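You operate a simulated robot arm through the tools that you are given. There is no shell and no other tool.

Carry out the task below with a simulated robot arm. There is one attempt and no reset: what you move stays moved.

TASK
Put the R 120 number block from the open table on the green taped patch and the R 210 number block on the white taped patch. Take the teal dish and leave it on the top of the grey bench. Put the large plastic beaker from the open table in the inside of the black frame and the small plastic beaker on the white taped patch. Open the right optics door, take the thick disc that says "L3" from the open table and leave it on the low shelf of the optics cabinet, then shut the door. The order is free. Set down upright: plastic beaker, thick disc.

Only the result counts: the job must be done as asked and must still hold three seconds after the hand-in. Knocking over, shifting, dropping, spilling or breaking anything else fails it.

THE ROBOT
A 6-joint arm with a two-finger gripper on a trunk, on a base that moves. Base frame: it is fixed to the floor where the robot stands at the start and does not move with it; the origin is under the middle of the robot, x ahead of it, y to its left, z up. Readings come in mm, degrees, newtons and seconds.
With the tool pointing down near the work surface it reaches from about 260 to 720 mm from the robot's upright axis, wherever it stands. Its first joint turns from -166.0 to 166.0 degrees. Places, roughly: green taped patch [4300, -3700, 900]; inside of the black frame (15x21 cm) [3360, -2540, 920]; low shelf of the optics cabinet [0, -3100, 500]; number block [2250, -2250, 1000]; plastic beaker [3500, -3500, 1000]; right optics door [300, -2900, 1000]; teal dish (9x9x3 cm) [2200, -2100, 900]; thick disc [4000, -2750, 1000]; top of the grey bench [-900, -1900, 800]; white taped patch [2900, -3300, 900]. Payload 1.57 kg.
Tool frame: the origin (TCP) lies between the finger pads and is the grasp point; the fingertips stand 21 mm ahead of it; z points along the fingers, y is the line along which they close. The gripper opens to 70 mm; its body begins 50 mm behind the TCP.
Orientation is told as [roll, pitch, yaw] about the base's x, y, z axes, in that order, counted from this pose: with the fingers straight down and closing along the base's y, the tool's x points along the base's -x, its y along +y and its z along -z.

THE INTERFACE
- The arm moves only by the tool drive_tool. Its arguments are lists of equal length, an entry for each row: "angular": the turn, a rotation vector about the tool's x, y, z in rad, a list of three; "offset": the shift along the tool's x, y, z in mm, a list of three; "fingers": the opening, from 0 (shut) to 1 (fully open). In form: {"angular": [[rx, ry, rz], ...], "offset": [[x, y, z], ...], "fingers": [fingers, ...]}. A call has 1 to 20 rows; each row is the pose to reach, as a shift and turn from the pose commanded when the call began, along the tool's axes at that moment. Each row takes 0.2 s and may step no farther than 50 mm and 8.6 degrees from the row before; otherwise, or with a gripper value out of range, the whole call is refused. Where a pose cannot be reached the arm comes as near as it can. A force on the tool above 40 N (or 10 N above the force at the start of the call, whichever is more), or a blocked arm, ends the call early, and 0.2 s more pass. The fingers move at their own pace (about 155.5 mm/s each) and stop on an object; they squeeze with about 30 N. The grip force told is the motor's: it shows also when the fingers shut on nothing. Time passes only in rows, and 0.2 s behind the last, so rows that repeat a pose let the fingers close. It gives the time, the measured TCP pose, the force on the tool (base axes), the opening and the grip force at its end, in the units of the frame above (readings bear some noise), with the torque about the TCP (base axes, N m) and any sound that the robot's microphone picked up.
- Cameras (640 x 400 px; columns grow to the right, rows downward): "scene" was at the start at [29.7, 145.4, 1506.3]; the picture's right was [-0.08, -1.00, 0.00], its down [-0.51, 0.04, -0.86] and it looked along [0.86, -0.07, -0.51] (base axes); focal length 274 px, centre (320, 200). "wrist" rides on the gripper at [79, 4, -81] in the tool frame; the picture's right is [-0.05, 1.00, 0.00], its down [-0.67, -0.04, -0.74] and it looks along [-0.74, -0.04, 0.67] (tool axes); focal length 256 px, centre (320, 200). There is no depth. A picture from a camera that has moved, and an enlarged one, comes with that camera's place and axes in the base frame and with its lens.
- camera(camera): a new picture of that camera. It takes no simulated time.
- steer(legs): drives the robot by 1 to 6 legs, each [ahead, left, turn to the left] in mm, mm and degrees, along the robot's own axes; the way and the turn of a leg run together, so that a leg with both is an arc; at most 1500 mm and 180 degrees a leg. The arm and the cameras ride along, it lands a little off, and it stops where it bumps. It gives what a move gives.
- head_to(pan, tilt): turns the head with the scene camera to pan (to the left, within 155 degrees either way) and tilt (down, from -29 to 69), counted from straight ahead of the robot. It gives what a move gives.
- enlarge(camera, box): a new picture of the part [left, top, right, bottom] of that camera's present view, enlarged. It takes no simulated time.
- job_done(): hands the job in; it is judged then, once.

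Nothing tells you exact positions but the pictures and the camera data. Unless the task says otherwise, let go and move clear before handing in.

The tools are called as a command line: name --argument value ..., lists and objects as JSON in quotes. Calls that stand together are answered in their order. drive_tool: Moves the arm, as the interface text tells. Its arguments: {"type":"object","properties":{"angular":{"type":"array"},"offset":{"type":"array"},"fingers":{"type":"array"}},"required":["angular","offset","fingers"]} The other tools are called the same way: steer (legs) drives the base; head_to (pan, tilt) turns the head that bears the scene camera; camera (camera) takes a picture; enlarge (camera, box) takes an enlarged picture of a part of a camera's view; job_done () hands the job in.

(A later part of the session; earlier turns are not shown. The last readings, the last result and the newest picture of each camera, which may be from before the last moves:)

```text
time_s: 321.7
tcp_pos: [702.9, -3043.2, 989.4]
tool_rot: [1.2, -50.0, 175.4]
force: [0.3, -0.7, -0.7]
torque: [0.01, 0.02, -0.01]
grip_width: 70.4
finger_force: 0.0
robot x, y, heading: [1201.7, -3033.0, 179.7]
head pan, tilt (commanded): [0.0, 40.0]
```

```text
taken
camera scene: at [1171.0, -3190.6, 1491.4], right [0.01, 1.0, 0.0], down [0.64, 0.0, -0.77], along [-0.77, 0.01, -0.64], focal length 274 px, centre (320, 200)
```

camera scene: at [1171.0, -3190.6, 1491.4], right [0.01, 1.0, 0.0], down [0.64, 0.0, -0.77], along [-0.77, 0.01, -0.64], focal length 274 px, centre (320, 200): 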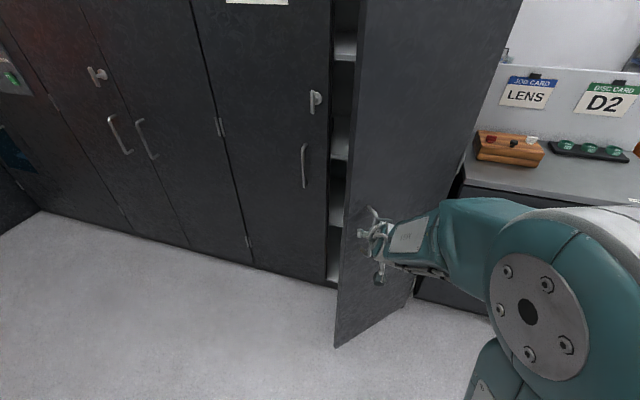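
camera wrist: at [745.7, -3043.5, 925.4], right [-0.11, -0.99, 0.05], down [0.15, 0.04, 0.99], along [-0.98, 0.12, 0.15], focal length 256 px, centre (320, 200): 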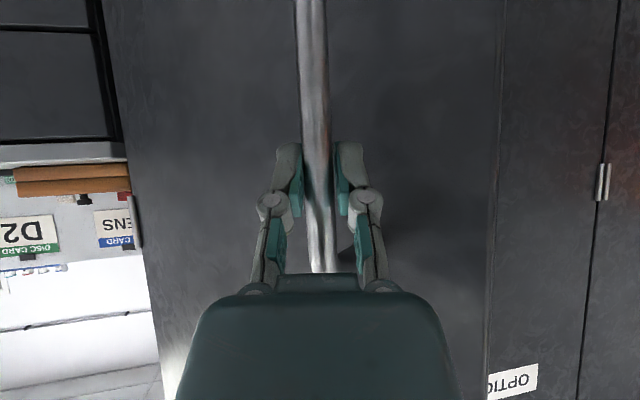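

Interior shelves are visible through the gap. Bringing the hand back to vertical, closing the fingers, then re-posing the base in front of the opening.

drive_tool --angular '[[0, 0.145, 0], [0, 0.29, 0], [0, 0.436, 0], [0, 0.58, 0], [0, 0.727, 0], [0, 0.873, 0]]' --offset '[[-2, 0, -27], [-4, 0, -53], [-5, 0, -80], [-7, 0, -106], [-9, 0, -133], [-10, 0, -159]]' --fingers '[0.5, 0, 0, 0, 0, 0]'

steer --legs '[[0, 0, -16.6]]'

head_to --pan 0 --tilt 30

camera --camera "scene"

```text
time_s: 323.1
tcp_pos: [821.1, -3050.1, 1100.6]
tool_rot: [0.9, 0.2, 176.3]
force: [-0.2, 0.0, 0.4]
torque: [-0.02, -0.02, 0.03]
grip_width: 0.0
finger_force: 28.8
out of reach, approached as far as the arm can: row 1, 2
robot x, y, heading: [1196.3, -3033.9, 179.5]
head pan, tilt (commanded): [0.0, 40.0]
```

```text
time_s: 324.5
tcp_pos: [830.8, -2939.7, 1099.3]
tool_rot: [0.8, 0.0, 159.7]
force: [-0.2, 0.0, 0.0]
torque: [0.0, -0.01, -0.02]
grip_width: 0.0
finger_force: 29.1
robot x, y, heading: [1200.5, -3032.1, 163.0]
head pan, tilt (commanded): [0.0, 40.0]
```

```text
time_s: 325.2
tcp_pos: [833.0, -2940.3, 1099.2]
tool_rot: [0.7, 0.0, 159.7]
force: [-0.7, -0.3, 0.1]
torque: [0.01, 0.02, 0.01]
grip_width: 0.0
finger_force: 27.9
robot x, y, heading: [1197.4, -3032.7, 163.2]
head pan, tilt (commanded): [0.0, 30.0]
```

```text
taken
camera scene: at [1123.0, -3172.7, 1506.8], right [0.29, 0.96, 0.0], down [0.48, -0.15, -0.87], along [-0.83, 0.25, -0.5], focal length 274 px, centre (320, 200)
```

scene: 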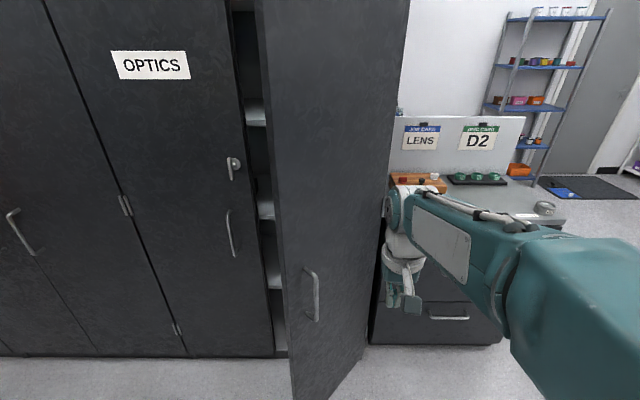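

Now shifting the base left so the hand can go around the door's free edge.

steer --legs '[[0, 300, 0], [50, 0, 0]]'

camera --camera "scene"

camera --camera "wrist"

```text
time_s: 327.8
tcp_pos: [695.5, -3216.6, 1101.8]
tool_rot: [1.0, 0.0, 159.4]
force: [-0.3, -0.5, -0.8]
torque: [-0.02, 0.0, 0.01]
grip_width: 0.0
finger_force: 28.3
robot x, y, heading: [1063.0, -3312.3, 162.5]
head pan, tilt (commanded): [0.0, 30.0]
```

```text
taken
camera scene: at [985.7, -3451.1, 1507.1], right [0.3, 0.96, 0.0], down [0.48, -0.15, -0.87], along [-0.83, 0.26, -0.5], focal length 274 px, centre (320, 200)
```

scene: 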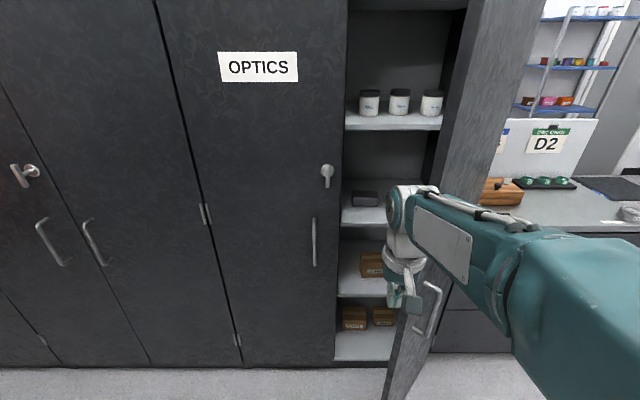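

```text
taken
camera wrist: at [769.1, -3246.4, 1182.4], right [-0.4, -0.92, 0.02], down [-0.61, 0.28, 0.74], along [-0.69, 0.29, -0.67], focal length 256 px, centre (320, 200)
```

wrist: 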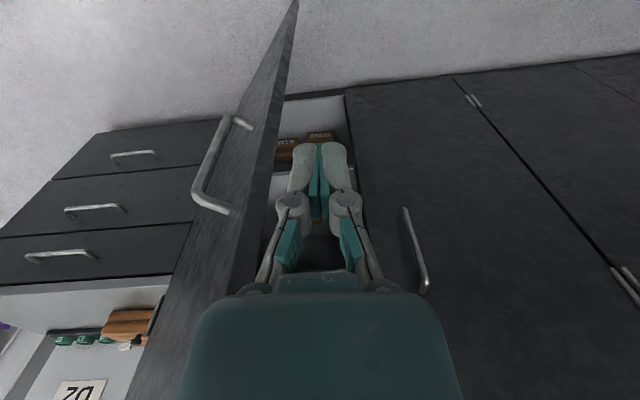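

Through the gap I see shelves at about z≈1290, 950, 585 and a floor at ~116. I'll shift further left so my arm comes from the inner side of the door.

steer --legs '[[0, 230, 0.6]]'

head_to --pan -30 --tilt 35

camera --camera "scene"

```text
time_s: 329.5
tcp_pos: [633.0, -3425.6, 1100.6]
tool_rot: [1.3, 0.0, 159.9]
force: [-0.1, -0.5, -0.3]
torque: [0.03, 0.02, 0.01]
grip_width: 0.0
finger_force: 28.3
robot x, y, heading: [998.8, -3522.5, 163.5]
head pan, tilt (commanded): [0.0, 30.0]
```

```text
time_s: 330.4
tcp_pos: [629.6, -3434.6, 1099.7]
tool_rot: [0.9, -0.1, 159.9]
force: [0.8, -0.2, -0.4]
torque: [0.02, -0.01, 0.02]
grip_width: 0.0
finger_force: 28.4
robot x, y, heading: [999.4, -3527.4, 163.4]
head pan, tilt (commanded): [-30.0, 35.0]
```

```text
taken
camera scene: at [948.1, -3629.0, 1499.0], right [0.73, 0.69, 0.0], down [0.4, -0.41, -0.82], along [-0.56, 0.6, -0.57], focal length 274 px, centre (320, 200)
```

scene: 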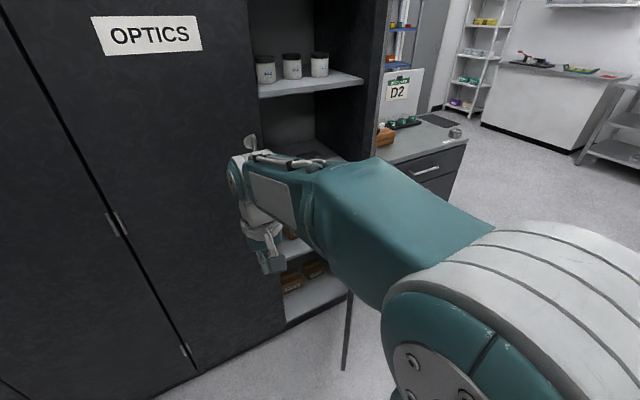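

Moving the closed hand into the opening on the door's inner side.

drive_tool --angular '[[0, 0, 0], [0, 0, 0], [0, 0, 0], [0, 0, 0], [0, 0, 0], [0, 0, 0], [0, 0, 0]]' --offset '[[-29, -28, 14], [-58, -55, 28], [-87, -83, 43], [-117, -111, 57], [-146, -139, 71], [-175, -166, 86], [-204, -194, 100]]' --fingers '[0, 0, 0, 0, 0, 0, 0]'

camera --camera "scene"

camera --camera "wrist"

```text
time_s: 332.1
tcp_pos: [501.4, -3181.0, 996.7]
tool_rot: [0.9, -0.1, 159.9]
force: [0.1, 1.3, 0.4]
torque: [0.01, 0.01, -0.03]
grip_width: 0.0
finger_force: 28.7
robot x, y, heading: [998.1, -3525.6, 163.4]
head pan, tilt (commanded): [-30.0, 35.0]
```

```text
taken
camera scene: at [948.4, -3623.7, 1499.3], right [0.73, 0.69, 0.0], down [0.4, -0.42, -0.82], along [-0.56, 0.59, -0.57], focal length 274 px, centre (320, 200)
```

scene: 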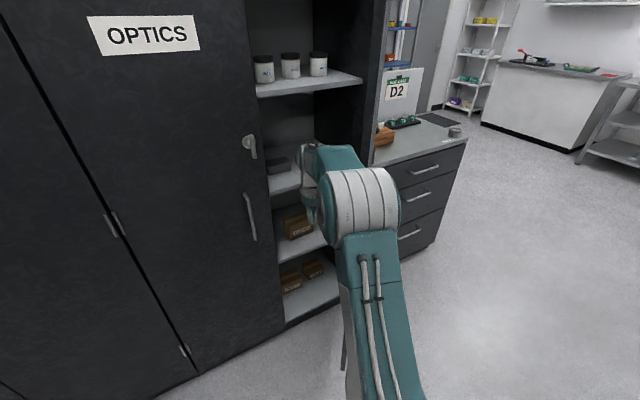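

```text
taken
camera wrist: at [574.6, -3210.3, 1078.4], right [-0.39, -0.92, 0.02], down [-0.61, 0.27, 0.74], along [-0.69, 0.28, -0.67], focal length 256 px, centre (320, 200)
```

wrist: 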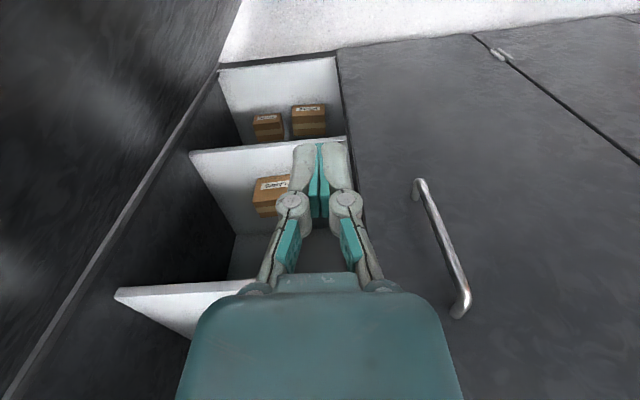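

The hand is on the door's inner side. Sweeping right to push the door further open.

drive_tool --angular '[[0, 0, 0], [0, 0, 0], [0, 0, 0], [0, 0, 0], [0, 0, 0], [0, 0, 0], [0, 0, 0], [0, 0, 0]]' --offset '[[8, -35, 0], [16, -70, 0], [25, -105, 0], [34, -140, 0], [44, -175, 0], [55, -210, 0], [67, -245, 0], [80, -280, 0]]' --fingers '[0, 0, 0, 0, 0, 0, 0, 0]'

camera --camera "scene"

camera --camera "wrist"

```text
time_s: 333.0
tcp_pos: [573.4, -3078.8, 996.3]
tool_rot: [1.3, 0.6, 159.6]
force: [0.0, -0.3, 0.9]
torque: [0.01, 0.0, -0.02]
grip_width: 0.0
finger_force: 28.7
robot x, y, heading: [998.3, -3520.8, 163.5]
head pan, tilt (commanded): [-30.0, 35.0]
stopped in row 4: the force on the tool passed its limit at 54 N (the readings are from after the stop); the commanded pose is now the measured one
```

```text
taken
camera scene: at [948.1, -3625.2, 1499.2], right [0.73, 0.69, 0.0], down [0.4, -0.42, -0.82], along [-0.56, 0.59, -0.57], focal length 274 px, centre (320, 200)
```

scene: 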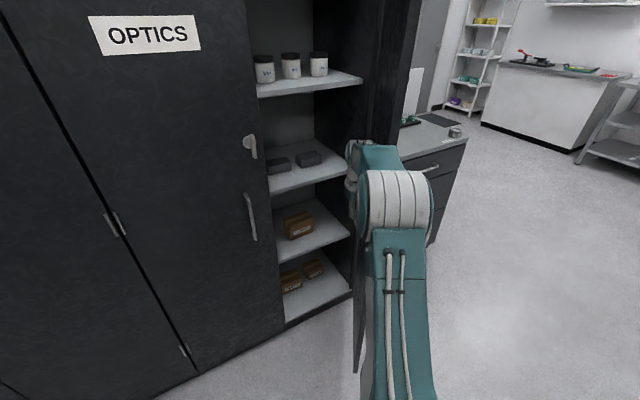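

```text
taken
camera wrist: at [646.9, -3107.8, 1078.9], right [-0.4, -0.92, 0.02], down [-0.61, 0.28, 0.74], along [-0.68, 0.28, -0.67], focal length 256 px, centre (320, 200)
```

wrist: 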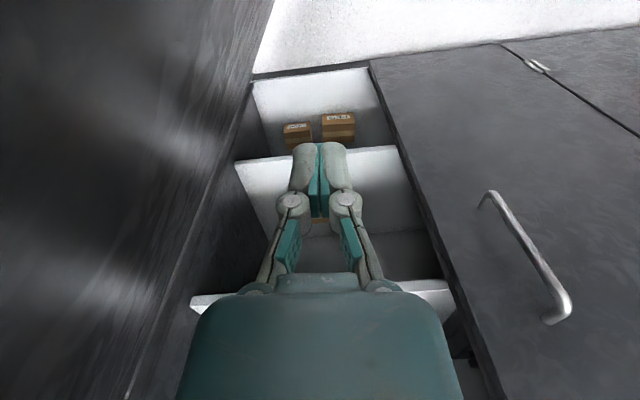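

The bump stopped me; the door moved some. Continuing more slowly.

drive_tool --angular '[[0, 0, 0], [0, 0, 0], [0, 0, 0], [0, 0, 0], [0, 0, 0], [0, 0, 0], [0, 0, 0], [0, 0, 0], [0, 0, 0], [0, 0, 0], [0, 0, 0], [0, 0, 0]]' --offset '[[4, -12, 0], [8, -24, 0], [12, -36, 0], [16, -48, 0], [20, -60, 0], [25, -72, 0], [30, -84, 0], [35, -96, 0], [40, -108, 0], [45, -120, 0], [50, -132, 0], [55, -144, 0]]' --fingers '[0, 0, 0, 0, 0, 0, 0, 0, 0, 0, 0, 0]'

camera --camera "scene"

camera --camera "wrist"

```text
time_s: 335.6
tcp_pos: [676.9, -2962.3, 993.4]
tool_rot: [1.4, 0.6, 159.7]
force: [0.4, 0.5, 0.0]
torque: [0.01, -0.02, -0.01]
grip_width: 0.0
finger_force: 28.5
robot x, y, heading: [1004.7, -3525.0, 163.5]
head pan, tilt (commanded): [-30.0, 35.0]
```

```text
taken
camera scene: at [948.9, -3623.0, 1499.4], right [0.73, 0.69, 0.0], down [0.4, -0.42, -0.82], along [-0.56, 0.59, -0.57], focal length 274 px, centre (320, 200)
```

scene: 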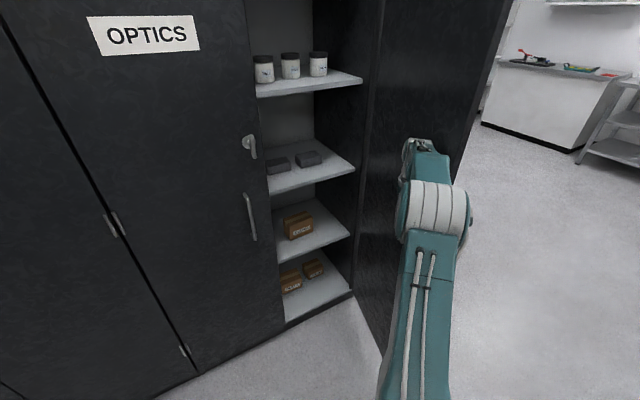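

```text
taken
camera wrist: at [750.2, -2990.7, 1076.0], right [-0.4, -0.92, 0.02], down [-0.61, 0.29, 0.74], along [-0.68, 0.28, -0.67], focal length 256 px, centre (320, 200)
```

wrist: 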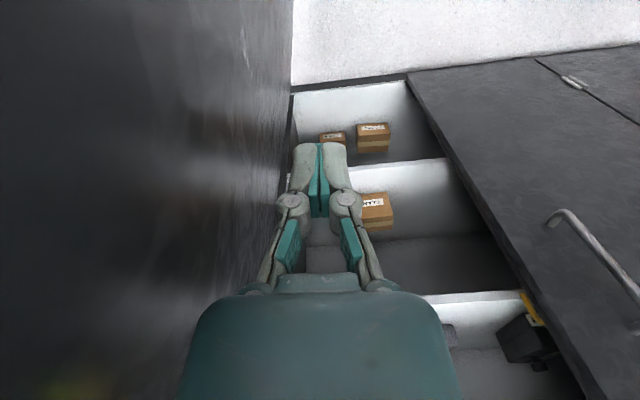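

The door is ~75° open. Pushing it further using a base slide to the right.

steer --legs '[[0, -130, 0]]'

camera --camera "scene"

```text
time_s: 336.9
tcp_pos: [712.0, -2840.1, 994.5]
tool_rot: [1.2, 0.5, 159.7]
force: [-0.4, 0.6, 0.3]
torque: [0.01, -0.03, 0.01]
grip_width: 0.2
finger_force: 28.2
robot x, y, heading: [1034.9, -3397.4, 163.6]
head pan, tilt (commanded): [-30.0, 35.0]
```

```text
taken
camera scene: at [982.7, -3508.9, 1498.6], right [0.72, 0.69, 0.01], down [0.4, -0.41, -0.82], along [-0.56, 0.6, -0.57], focal length 274 px, centre (320, 200)
```

scene: 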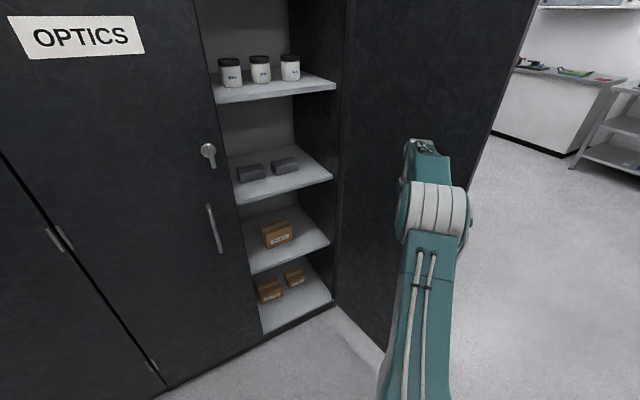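

steer --legs '[[0, -130, 0]]'

camera --camera "scene"

camera --camera "wrist"

```text
time_s: 337.7
tcp_pos: [719.3, -2821.7, 989.6]
tool_rot: [2.0, 0.9, 159.8]
force: [-1.0, 0.6, -0.6]
torque: [-0.01, -0.01, 0.0]
grip_width: 0.1
finger_force: 28.5
robot x, y, heading: [1041.3, -3380.2, 163.2]
head pan, tilt (commanded): [-30.0, 35.0]
stopped in leg 1: the robot was blocked; the commanded pose is now the measured one
```

```text
taken
camera scene: at [990.0, -3489.4, 1498.9], right [0.72, 0.69, 0.0], down [0.4, -0.41, -0.82], along [-0.56, 0.6, -0.57], focal length 274 px, centre (320, 200)
```

scene: 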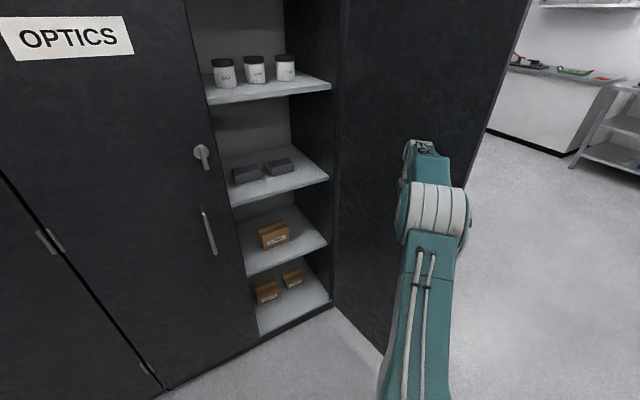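

```text
taken
camera wrist: at [792.1, -2850.9, 1072.7], right [-0.39, -0.92, 0.03], down [-0.61, 0.29, 0.73], along [-0.68, 0.27, -0.68], focal length 256 px, centre (320, 200)
```

wrist: 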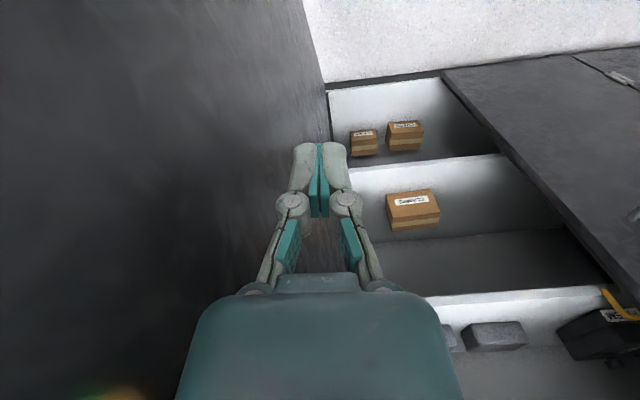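

The door is at its ~100° stop — fully open. Pulling the hand off the door and back to a carry pose, then turning to fetch the L3 disc.

drive_tool --angular '[[0, 0, 0], [0, 0, 0], [0, 0, -0.01], [0, 0, -0.02], [0, 0, -0.03], [0, 0, -0.04], [0, 0, -0.05], [0, 0, -0.06], [0, 0, -0.06], [0, 0, -0.06]]' --offset '[[5, 40, -10], [10, 82, -25], [20, 124, -40], [32, 165, -55], [45, 207, -70], [60, 249, -85], [75, 290, -100], [90, 332, -115], [105, 374, -130], [120, 414, -145]]' --fingers '[0, 0, 0, 0, 0, 0, 0, 0.5, 1, 1]'

head_to --pan -25 --tilt 38

camera --camera "scene"

enlarge --camera "scene" --box '[200, 60, 400, 360]'

```text
time_s: 339.9
tcp_pos: [688.2, -3243.0, 1147.9]
tool_rot: [2.1, 0.8, 163.1]
force: [-0.1, 0.0, 0.0]
torque: [0.0, -0.02, -0.04]
grip_width: 70.0
finger_force: 0.1
robot x, y, heading: [1036.5, -3382.4, 163.5]
head pan, tilt (commanded): [-30.0, 35.0]
```

```text
time_s: 340.6
tcp_pos: [688.5, -3241.0, 1148.2]
tool_rot: [2.2, 0.8, 163.2]
force: [0.1, 0.1, -0.2]
torque: [0.02, -0.03, -0.02]
grip_width: 70.1
finger_force: 0.0
robot x, y, heading: [1041.6, -3378.4, 163.5]
head pan, tilt (commanded): [-25.0, 38.0]
```

```text
taken
camera scene: at [986.4, -3491.4, 1494.6], right [0.66, 0.75, 0.0], down [0.46, -0.41, -0.79], along [-0.59, 0.52, -0.62], focal length 274 px, centre (320, 200)
```

scene: 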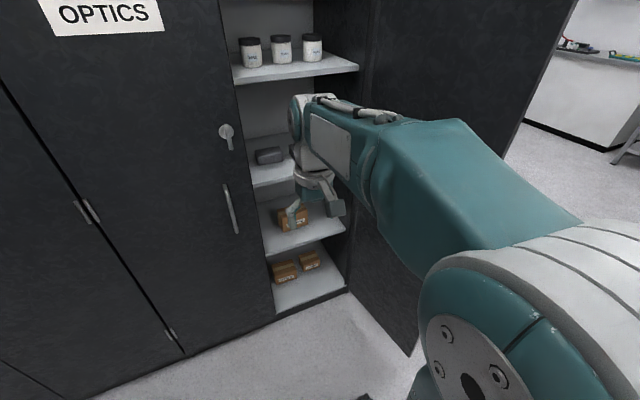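

```text
1.33 times, centred on (300, 210) of scene
camera zoom: at [986.4, -3491.4, 1494.6], right [0.66, 0.75, 0.0], down [0.46, -0.41, -0.79], along [-0.59, 0.52, -0.62], focal length 366 px, centre (347, 187)
```

zoom: 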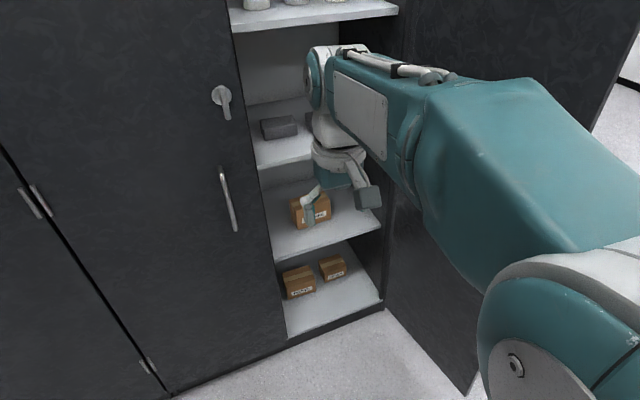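

The cabinet is open: jars on the upper shelf, small boxes on the low shelf. Turning and driving back to the near side, keeping clear of the open door.

steer --legs '[[0, 0, -90.3], [0, -90, 0]]'

head_to --pan 0 --tilt 30

camera --camera "scene"

```text
time_s: 345.5
tcp_pos: [1240.6, -3048.4, 1148.8]
tool_rot: [1.6, 0.7, 73.7]
force: [-0.6, 0.3, 0.5]
torque: [-0.01, -0.05, -0.01]
grip_width: 70.0
finger_force: 0.1
robot x, y, heading: [1114.7, -3401.1, 73.3]
head pan, tilt (commanded): [-25.0, 38.0]
```

```text
time_s: 346.4
tcp_pos: [1267.3, -3057.1, 1148.7]
tool_rot: [2.8, 0.8, 73.5]
force: [0.6, 0.6, 0.3]
torque: [0.0, 0.01, 0.0]
grip_width: 69.9
finger_force: 0.1
robot x, y, heading: [1116.0, -3407.5, 73.7]
head pan, tilt (commanded): [0.0, 30.0]
```

```text
taken
camera scene: at [981.3, -3334.4, 1507.3], right [0.96, -0.28, 0.0], down [-0.14, -0.48, -0.87], along [0.24, 0.83, -0.5], focal length 274 px, centre (320, 200)
```

scene: 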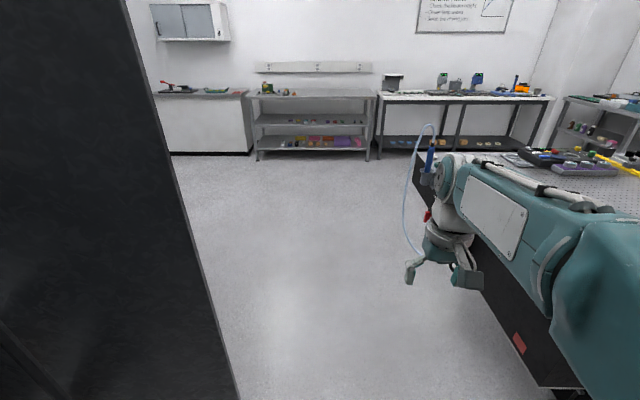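

The readings shifted a little; checking the arm with a null move.

drive_tool --angular '[[0, 0, 0], [0, 0, 0]]' --offset '[[0, 0, 0], [0, 0, 0]]' --fingers '[1, 1]'

camera --camera "wrist"

```text
time_s: 347.0
tcp_pos: [1255.0, -3050.9, 1148.4]
tool_rot: [2.5, 0.7, 73.8]
force: [0.5, 0.0, 0.1]
torque: [0.03, 0.03, 0.01]
grip_width: 70.0
finger_force: 0.1
robot x, y, heading: [1113.7, -3409.5, 73.7]
head pan, tilt (commanded): [0.0, 30.0]
```

```text
taken
camera wrist: at [1231.6, -3127.3, 1231.8], right [-0.94, 0.33, 0.04], down [0.25, 0.63, 0.73], along [0.22, 0.7, -0.68], focal length 256 px, centre (320, 200)
```

wrist: 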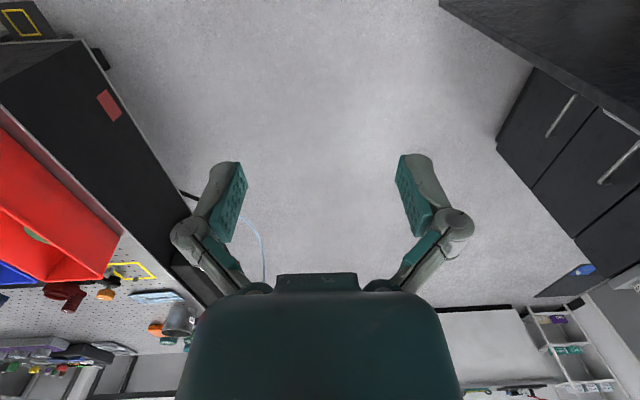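

The arm is fine. Driving ahead past the open door to the near side.

steer --legs '[[960, -10, -0.6], [500, 250, 0], [800, 0, 0]]'

```text
time_s: 358.6
tcp_pos: [1599.5, -834.6, 1148.9]
tool_rot: [2.4, 0.8, 74.4]
force: [0.1, 0.8, 0.0]
torque: [0.03, -0.02, -0.01]
grip_width: 69.9
finger_force: 0.0
robot x, y, heading: [1462.0, -1191.1, 74.4]
head pan, tilt (commanded): [0.0, 30.0]
```

Turning to face the table and sliding left toward the disc tray at the far end of the near edge.

steer --legs '[[0, 0, 178.7], [0, 1000, 0]]'

```text
time_s: 371.2
tcp_pos: [2320.1, -1780.8, 1148.1]
tool_rot: [2.5, 0.8, -102.8]
force: [0.2, 0.0, -0.7]
torque: [0.02, -0.02, 0.01]
grip_width: 70.0
finger_force: 0.1
robot x, y, heading: [2442.4, -1423.9, -102.6]
head pan, tilt (commanded): [0.0, 30.0]
```

steer --legs '[[0, 0, -4.3], [0, 1000, 0], [0, 0, 0]]'

```text
time_s: 377.1
tcp_pos: [3263.5, -2055.5, 1148.3]
tool_rot: [2.5, 0.7, -105.9]
force: [0.1, -0.5, -0.3]
torque: [0.0, 0.01, 0.04]
grip_width: 69.9
finger_force: 0.1
robot x, y, heading: [3401.7, -1705.6, -105.9]
head pan, tilt (commanded): [0.0, 30.0]
```

steer --legs '[[0, 830, -1.0]]'

head_to --pan 0 --tilt 35

camera --camera "scene"

camera --camera "wrist"

```text
time_s: 381.5
tcp_pos: [4048.4, -2285.7, 1147.1]
tool_rot: [2.5, 0.7, -107.3]
force: [0.3, -0.1, 0.3]
torque: [0.02, -0.02, -0.01]
grip_width: 70.0
finger_force: 0.1
robot x, y, heading: [4198.9, -1937.4, -107.0]
head pan, tilt (commanded): [0.0, 30.0]
```

```text
time_s: 382.2
tcp_pos: [4048.7, -2285.8, 1148.7]
tool_rot: [2.5, 0.8, -107.2]
force: [0.5, -0.7, -0.2]
torque: [0.0, 0.02, 0.02]
grip_width: 70.2
finger_force: 0.1
robot x, y, heading: [4193.6, -1940.1, -107.3]
head pan, tilt (commanded): [0.0, 35.0]
```

```text
taken
camera scene: at [4333.1, -2013.2, 1499.2], right [-0.96, 0.29, 0.0], down [0.17, 0.55, -0.82], along [-0.24, -0.78, -0.57], focal length 274 px, centre (320, 200)
```

scene: 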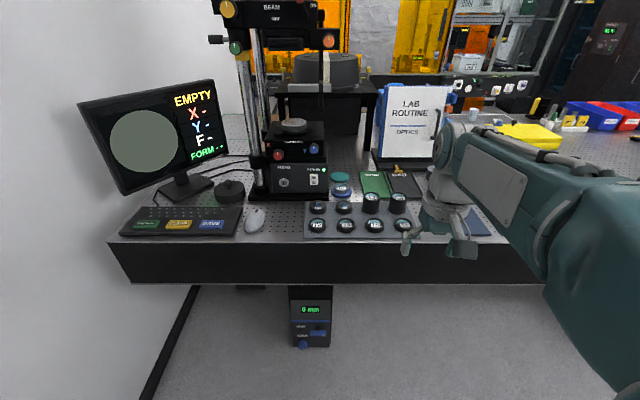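

```text
taken
camera wrist: at [4073.0, -2211.8, 1231.5], right [0.94, -0.35, 0.04], down [-0.26, -0.63, 0.73], along [-0.23, -0.7, -0.68], focal length 256 px, centre (320, 200)
```

wrist: 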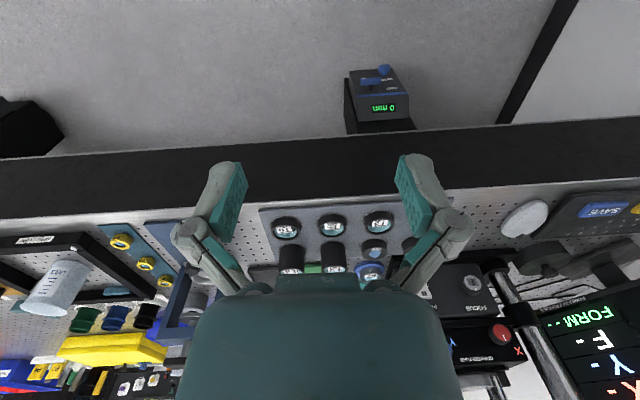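

The disc tray is ahead-right; L3 is at about (3836, -2685). Docking in front of it.

steer --legs '[[0, -90, 0], [305, 0, 0]]'

head_to --pan 0 --tilt 50

camera --camera "scene"

enlarge --camera "scene" --box '[240, 130, 420, 260]'

camera --camera "wrist"

enlarge --camera "wrist" --box '[220, 60, 460, 260]'

```text
time_s: 384.9
tcp_pos: [3868.5, -2541.3, 1147.4]
tool_rot: [2.6, 0.8, -107.6]
force: [-0.3, -0.1, 0.1]
torque: [0.0, -0.05, 0.04]
grip_width: 70.1
finger_force: 0.3
robot x, y, heading: [4018.3, -2193.9, -107.4]
head pan, tilt (commanded): [0.0, 35.0]
```

```text
time_s: 385.7
tcp_pos: [3865.3, -2541.5, 1149.0]
tool_rot: [2.7, 0.8, -107.6]
force: [-1.1, 0.1, 0.0]
torque: [0.04, -0.01, 0.02]
grip_width: 69.9
finger_force: 0.0
robot x, y, heading: [4020.5, -2194.7, -107.3]
head pan, tilt (commanded): [0.0, 50.0]
```

```text
taken
camera scene: at [4158.8, -2260.1, 1477.5], right [-0.95, 0.3, 0.0], down [0.23, 0.73, -0.64], along [-0.19, -0.61, -0.77], focal length 274 px, centre (320, 200)
```

scene: 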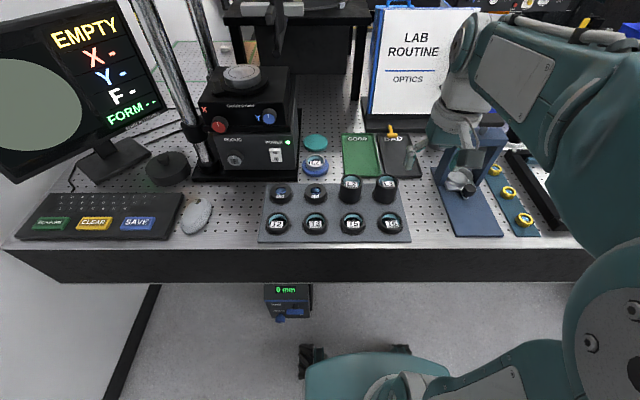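

```text
3.08 times, centred on (330, 195) of scene
camera zoom: at [4158.8, -2260.1, 1477.5], right [-0.95, 0.3, 0.0], down [0.23, 0.73, -0.64], along [-0.19, -0.61, -0.77], focal length 844 px, centre (289, 215)
```

zoom: 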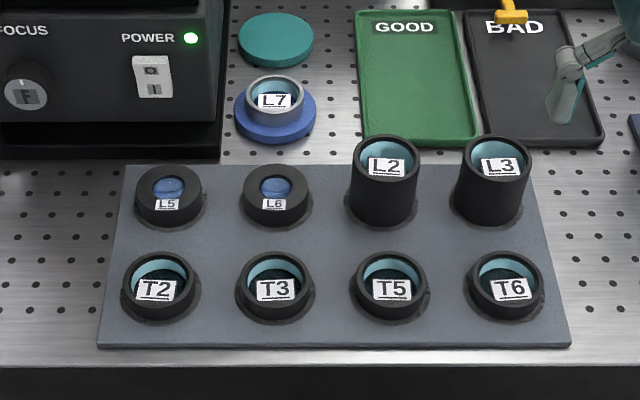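

```text
taken
camera wrist: at [3889.6, -2466.4, 1231.6], right [0.93, -0.35, 0.05], down [-0.27, -0.62, 0.73], along [-0.23, -0.7, -0.68], focal length 256 px, centre (320, 200)
```

wrist: 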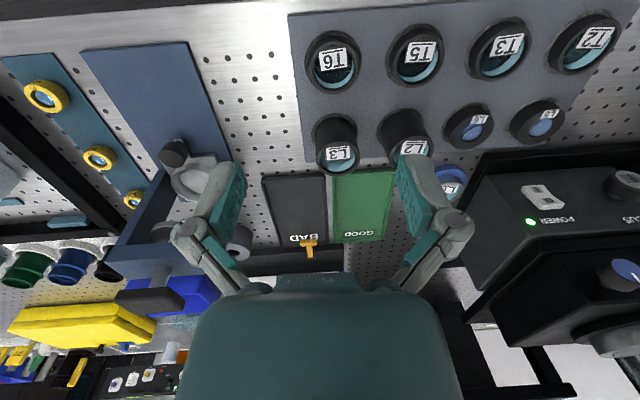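

```text
2.00 times, centred on (340, 160) of wrist
camera zoom: at [3889.6, -2466.4, 1231.6], right [0.93, -0.35, 0.05], down [-0.27, -0.62, 0.73], along [-0.23, -0.7, -0.68], focal length 512 px, centre (280, 280)
```

zoom: 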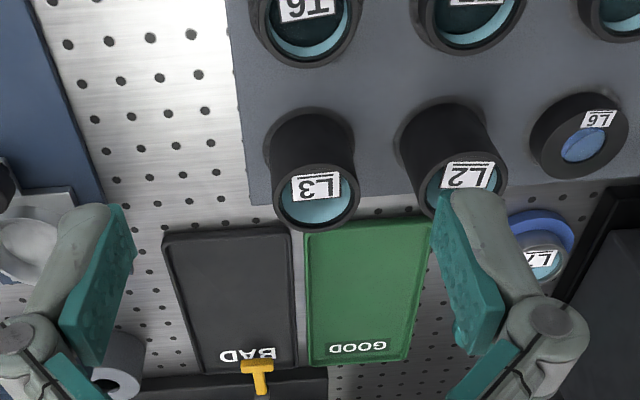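

L3 is the tall black cylinder at the back right of the tray, next to L2. Zooming closer for its exact size and position.

enlarge --camera "scene" --box '[335, 160, 415, 210]'

enlarge --camera "wrist" --box '[300, 100, 380, 180]'

```text
8.00 times, centred on (375, 185) of scene
camera zoom: at [4158.8, -2260.1, 1477.5], right [-0.95, 0.3, 0.0], down [0.23, 0.73, -0.64], along [-0.19, -0.61, -0.77], focal length 2195 px, centre (-120, 320)
```

zoom: 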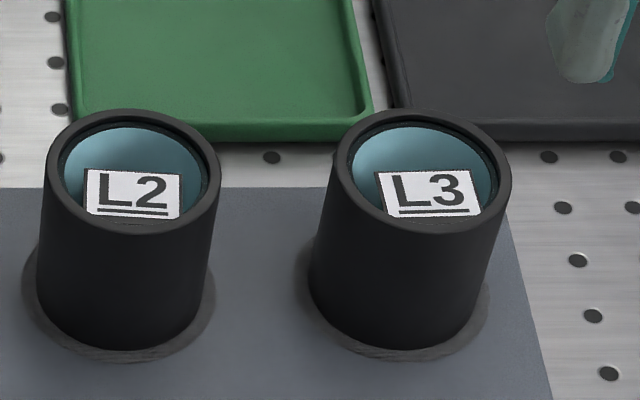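

```text
5.00 times, centred on (340, 140) of wrist
camera zoom: at [3889.6, -2466.4, 1231.6], right [0.93, -0.35, 0.05], down [-0.27, -0.62, 0.73], along [-0.23, -0.7, -0.68], focal length 1280 px, centre (220, 500)
```

zoom: 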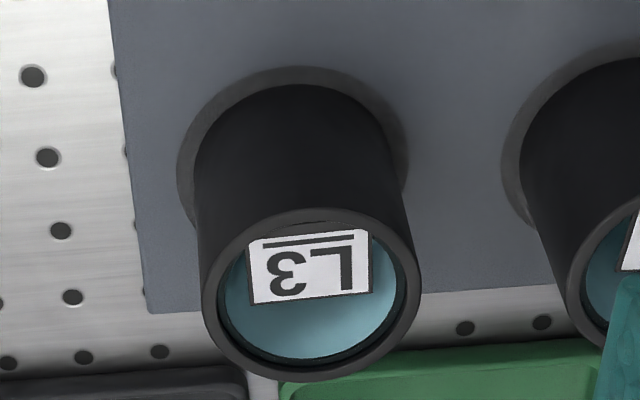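

L3 is ~58 mm wide, top at z≈966, centred near (3850, -2672). I'll set a 30° hand tilt here (same as I'll need inside the cabinet), levelling the roll, before approaching.

drive_tool --angular '[[0.02, -0.1, 0], [0.047, -0.2, 0], [0.047, -0.31, 0], [0.047, -0.42, 0], [0.047, -0.538, 0], [0.047, -0.538, 0]]' --offset '[[0, 0, 10], [0, 0, 20], [-10, 5, 30], [-20, 10, 40], [-30, 15, 50], [-30, 15, 50]]' --fingers '[1, 1, 1, 1, 1, 1]'

camera --camera "wrist"

```text
time_s: 387.1
tcp_pos: [3877.6, -2575.2, 1098.2]
tool_rot: [0.0, -30.1, -108.3]
force: [0.2, 1.0, 0.8]
torque: [-0.03, -0.01, -0.03]
grip_width: 69.8
finger_force: 0.0
robot x, y, heading: [4019.3, -2195.3, -107.7]
head pan, tilt (commanded): [0.0, 50.0]
```

```text
taken
camera wrist: at [3915.5, -2471.9, 1129.6], right [0.93, -0.36, 0.03], down [-0.1, -0.18, 0.98], along [-0.34, -0.92, -0.2], focal length 256 px, centre (320, 200)
```

wrist: 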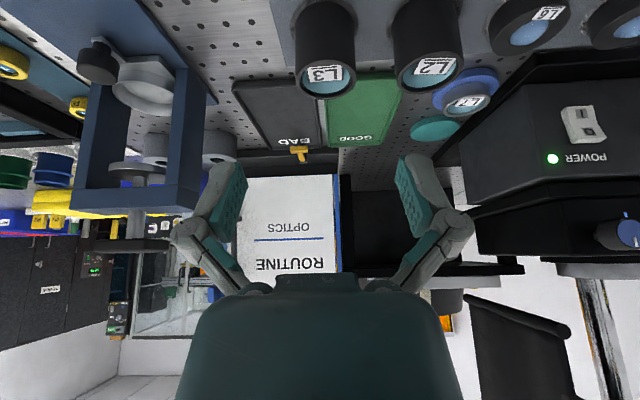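

Orientation is good; L3's top is ~106 mm ahead and 134 mm below. Moving to just above it.

drive_tool --angular '[[0, 0, 0], [0, 0, 0], [0, 0, 0], [0, 0, 0]]' --offset '[[-10, 1, 34], [-20, 2, 68], [-30, 3, 102], [-40.8, 3.5, 137]]' --fingers '[1, 1, 1, 1]'

camera --camera "wrist"

enlarge --camera "scene" --box '[300, 110, 460, 260]'

```text
time_s: 388.1
tcp_pos: [3848.0, -2676.0, 1001.7]
tool_rot: [0.0, -30.0, -108.4]
force: [0.3, 1.1, 0.2]
torque: [-0.01, 0.02, -0.02]
grip_width: 70.0
finger_force: 0.0
robot x, y, heading: [4018.2, -2194.3, -107.5]
head pan, tilt (commanded): [0.0, 50.0]
```

```text
taken
camera wrist: at [3885.6, -2573.4, 1033.6], right [0.93, -0.36, 0.03], down [-0.1, -0.18, 0.98], along [-0.34, -0.92, -0.2], focal length 256 px, centre (320, 200)
```

wrist: 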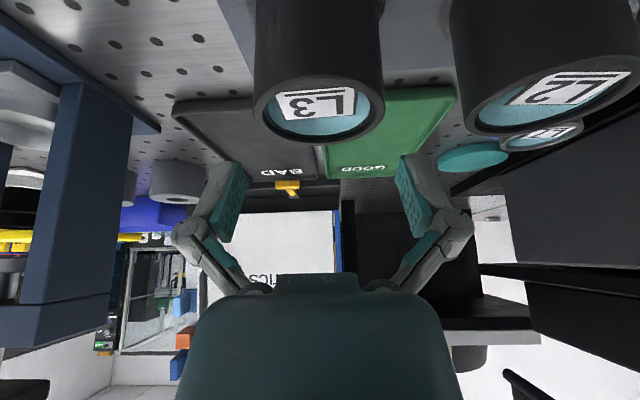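

```text
2.67 times, centred on (380, 185) of scene
camera zoom: at [4159.7, -2260.9, 1477.4], right [-0.95, 0.3, 0.0], down [0.23, 0.73, -0.64], along [-0.19, -0.61, -0.77], focal length 732 px, centre (160, 240)
```

zoom: 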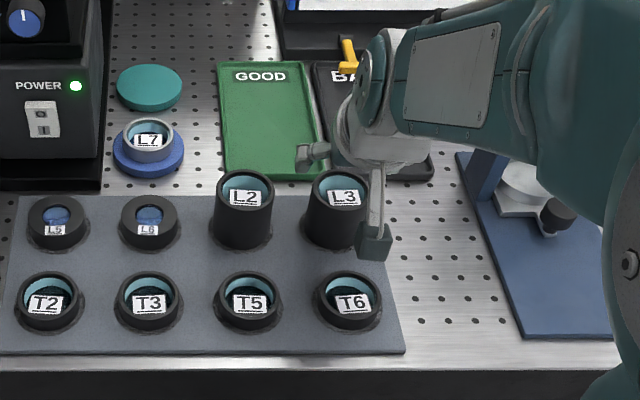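

Aligned to within a millimetre laterally. Descending around L3 and closing.

drive_tool --angular '[[0, 0, 0], [0, 0, 0], [0, 0, 0], [0, 0, 0]]' --offset '[[4, 0, 14], [11.5, 0, 27], [19, 0, 39.5], [25.9, 0, 50.9]]' --fingers '[1, 1, 1, 1]'

camera --camera "wrist"

enlarge --camera "scene" --box '[320, 130, 440, 250]'

```text
time_s: 389.1
tcp_pos: [3844.2, -2676.4, 944.6]
tool_rot: [0.0, -30.1, -108.3]
force: [1.5, 0.2, 3.4]
torque: [0.02, -0.06, -0.04]
grip_width: 69.9
finger_force: 0.0
robot x, y, heading: [4018.3, -2194.3, -107.4]
head pan, tilt (commanded): [0.0, 50.0]
```

```text
taken
camera wrist: at [3881.5, -2574.6, 976.7], right [0.93, -0.36, 0.03], down [-0.1, -0.18, 0.98], along [-0.34, -0.92, -0.2], focal length 256 px, centre (320, 200)
```

wrist: 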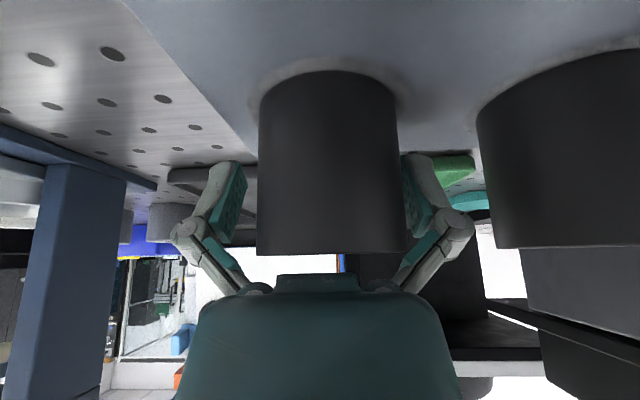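

```text
3.33 times, centred on (380, 190) of scene
camera zoom: at [4160.0, -2260.7, 1477.4], right [-0.95, 0.3, 0.0], down [0.23, 0.73, -0.64], along [-0.19, -0.61, -0.77], focal length 915 px, centre (120, 233)
```

zoom: 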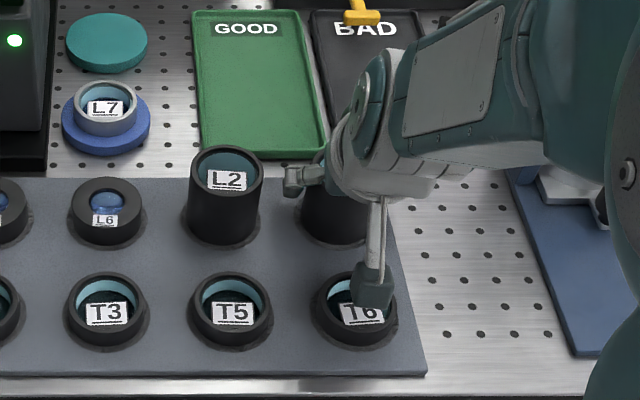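

L3 is ~4 mm off-centre toward the left; nudging the hand by 3.5 mm and then closing.

drive_tool --angular '[[0, 0, 0], [0, 0, 0], [0, 0, 0], [0, 0, 0], [0, 0, 0]]' --offset '[[0, 2, 0], [0, 3.5, 0], [0, 3.5, 0], [0, 3.5, 0], [0, 3.5, 0]]' --fingers '[1, 1, 0.7, 0.5, 0.5]'

camera --camera "wrist"

```text
time_s: 390.3
tcp_pos: [3846.6, -2679.9, 947.3]
tool_rot: [0.0, -30.4, -108.3]
force: [-0.4, -2.8, 28.5]
torque: [0.1, -0.13, -0.01]
grip_width: 56.2
finger_force: 29.9
robot x, y, heading: [4019.0, -2193.8, -107.5]
head pan, tilt (commanded): [0.0, 50.0]
```

```text
taken
camera wrist: at [3884.9, -2576.3, 977.7], right [0.93, -0.36, 0.03], down [-0.1, -0.18, 0.98], along [-0.34, -0.92, -0.2], focal length 256 px, centre (320, 200)
```

wrist: 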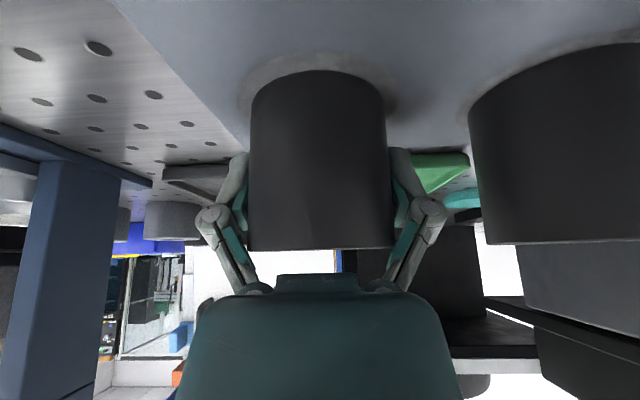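

L3 is gripped at 56 mm. Lifting it gently out of its recess.

drive_tool --angular '[[0, 0, 0], [0, 0, 0], [0, 0, 0], [0, 0, 0], [0, 0, 0]]' --offset '[[-2, 0, -3.5], [-4, 0, -7], [-7.5, 0, -13], [-12.5, 0, -21.7], [-20, 0, -34.6]]' --fingers '[0.5, 0.5, 0.5, 0.5, 0.5]'

camera --camera "wrist"

enlarge --camera "scene" --box '[320, 130, 440, 250]'

```text
time_s: 391.5
tcp_pos: [3848.5, -2678.5, 983.3]
tool_rot: [0.0, -29.8, -108.3]
force: [-0.2, 0.9, -2.8]
torque: [0.0, 0.02, -0.02]
grip_width: 54.4
finger_force: 30.3
robot x, y, heading: [4019.0, -2194.2, -107.1]
head pan, tilt (commanded): [0.0, 50.0]
```

```text
taken
camera wrist: at [3887.4, -2575.7, 1014.4], right [0.93, -0.36, 0.03], down [-0.1, -0.18, 0.98], along [-0.34, -0.92, -0.21], focal length 256 px, centre (320, 200)
```

wrist: 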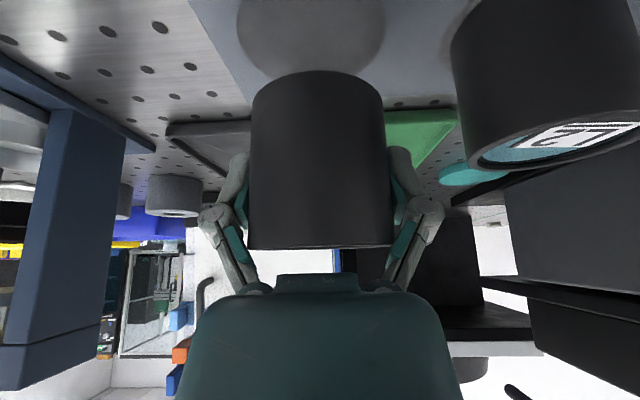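

```text
3.33 times, centred on (380, 190) of scene
camera zoom: at [4159.7, -2261.0, 1477.4], right [-0.95, 0.3, 0.0], down [0.23, 0.73, -0.64], along [-0.19, -0.61, -0.77], focal length 915 px, centre (120, 233)
```

zoom: 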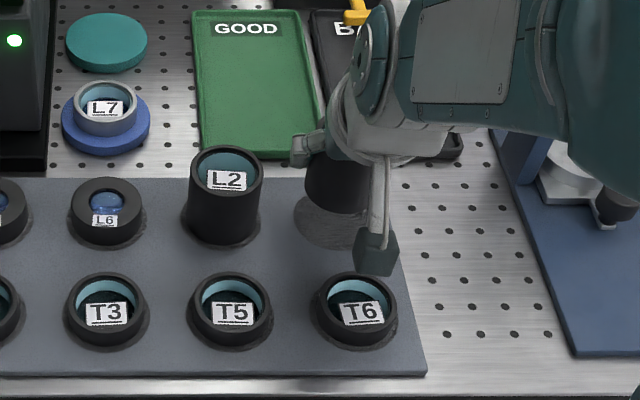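

L3 is lifted free and upright. Raising and retracting to carry.

drive_tool --angular '[[0, 0, 0], [0, 0, 0], [0, 0, 0], [0, 0, 0], [0, 0, 0], [0, 0, 0], [0, 0, 0]]' --offset '[[-12.5, 0, -21.7], [-30, 0, -52], [-50, 0, -86.6], [-13, -10, -108.3], [24.5, -20, -130], [62.6, -30, -151.6], [62.6, -30, -151.6]]' --fingers '[0.5, 0.5, 0.5, 0.5, 0.5, 0.5, 0.5]'

steer --legs '[[-310, 0, 0.4], [0, -1000, 0]]'

camera --camera "wrist"

```text
time_s: 393.1
tcp_pos: [3861.3, -2542.7, 1090.4]
tool_rot: [0.1, -29.9, -108.4]
force: [-0.3, 0.4, -2.6]
torque: [-0.01, 0.02, 0.01]
grip_width: 54.6
finger_force: 29.7
robot x, y, heading: [4018.6, -2194.1, -107.5]
head pan, tilt (commanded): [0.0, 50.0]
```

```text
time_s: 400.1
tcp_pos: [2985.8, -1946.0, 1089.9]
tool_rot: [0.1, -30.1, -108.0]
force: [0.7, 0.3, -2.9]
torque: [-0.03, 0.03, 0.02]
grip_width: 54.6
finger_force: 29.8
robot x, y, heading: [3139.2, -1594.3, -107.1]
head pan, tilt (commanded): [0.0, 50.0]
```

```text
taken
camera wrist: at [3023.5, -1843.6, 1121.5], right [0.94, -0.35, 0.03], down [-0.1, -0.18, 0.98], along [-0.34, -0.92, -0.2], focal length 256 px, centre (320, 200)
```

wrist: 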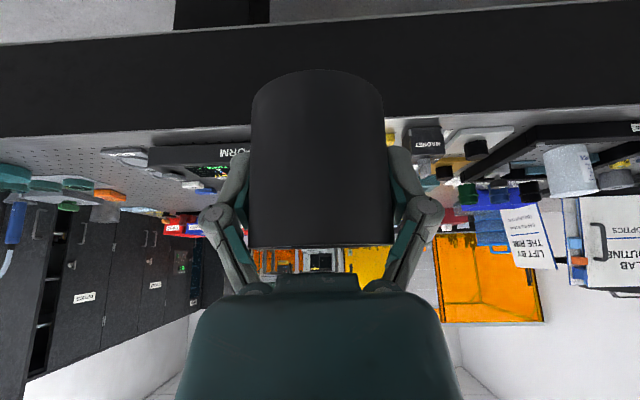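

Continuing right along the near edge, then down the corridor past the open door.

steer --legs '[[0, -850, 0], [0, -840, 0]]'

```text
time_s: 408.6
tcp_pos: [1372.0, -1419.2, 1089.6]
tool_rot: [0.0, -30.1, -109.6]
force: [0.3, -0.1, -3.9]
torque: [-0.04, 0.01, -0.05]
grip_width: 54.6
finger_force: 29.9
robot x, y, heading: [1535.4, -1075.5, -108.8]
head pan, tilt (commanded): [0.0, 50.0]
```

steer --legs '[[0, 0, 1.9], [1300, 0, 0]]'

head_to --pan 0 --tilt 30

camera --camera "scene"

```text
time_s: 415.5
tcp_pos: [1008.5, -2659.5, 1089.5]
tool_rot: [0.2, -30.1, -107.9]
force: [1.5, -0.4, -2.3]
torque: [-0.03, 0.03, -0.02]
grip_width: 54.7
finger_force: 30.0
robot x, y, heading: [1162.5, -2305.9, -106.9]
head pan, tilt (commanded): [0.0, 50.0]
```

```text
time_s: 416.3
tcp_pos: [1008.0, -2660.1, 1089.9]
tool_rot: [0.1, -30.0, -107.9]
force: [0.1, -0.4, -2.4]
torque: [0.03, 0.04, -0.03]
grip_width: 54.5
finger_force: 30.3
robot x, y, heading: [1159.4, -2304.5, -106.8]
head pan, tilt (commanded): [0.0, 30.0]
```

```text
taken
camera scene: at [1300.5, -2386.1, 1506.8], right [-0.96, 0.29, 0.0], down [0.15, 0.48, -0.87], along [-0.25, -0.83, -0.5], focal length 274 px, centre (320, 200)
```

scene: 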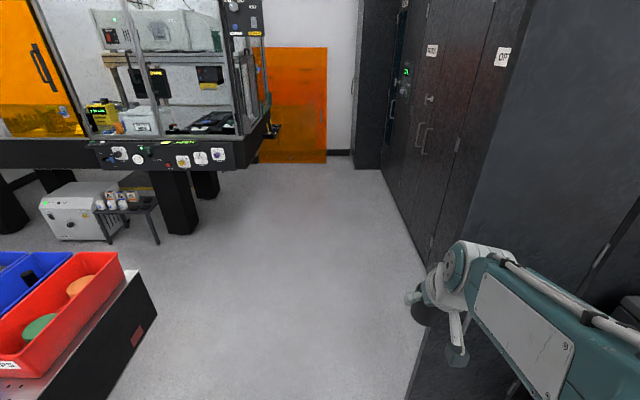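

The open door's free edge is at about (e1 −851); I'll weave between it and the table end, then stop beyond the cabinet opening.

steer --legs '[[166, 267, 0], [140, 65, 0], [750, 0, 0]]'

```text
time_s: 423.1
tcp_pos: [1035.5, -3761.9, 1089.2]
tool_rot: [0.1, -30.1, -107.0]
force: [0.3, 0.6, -3.1]
torque: [-0.02, 0.0, -0.01]
grip_width: 54.5
finger_force: 29.9
robot x, y, heading: [1184.3, -3408.4, -106.0]
head pan, tilt (commanded): [0.0, 30.0]
```

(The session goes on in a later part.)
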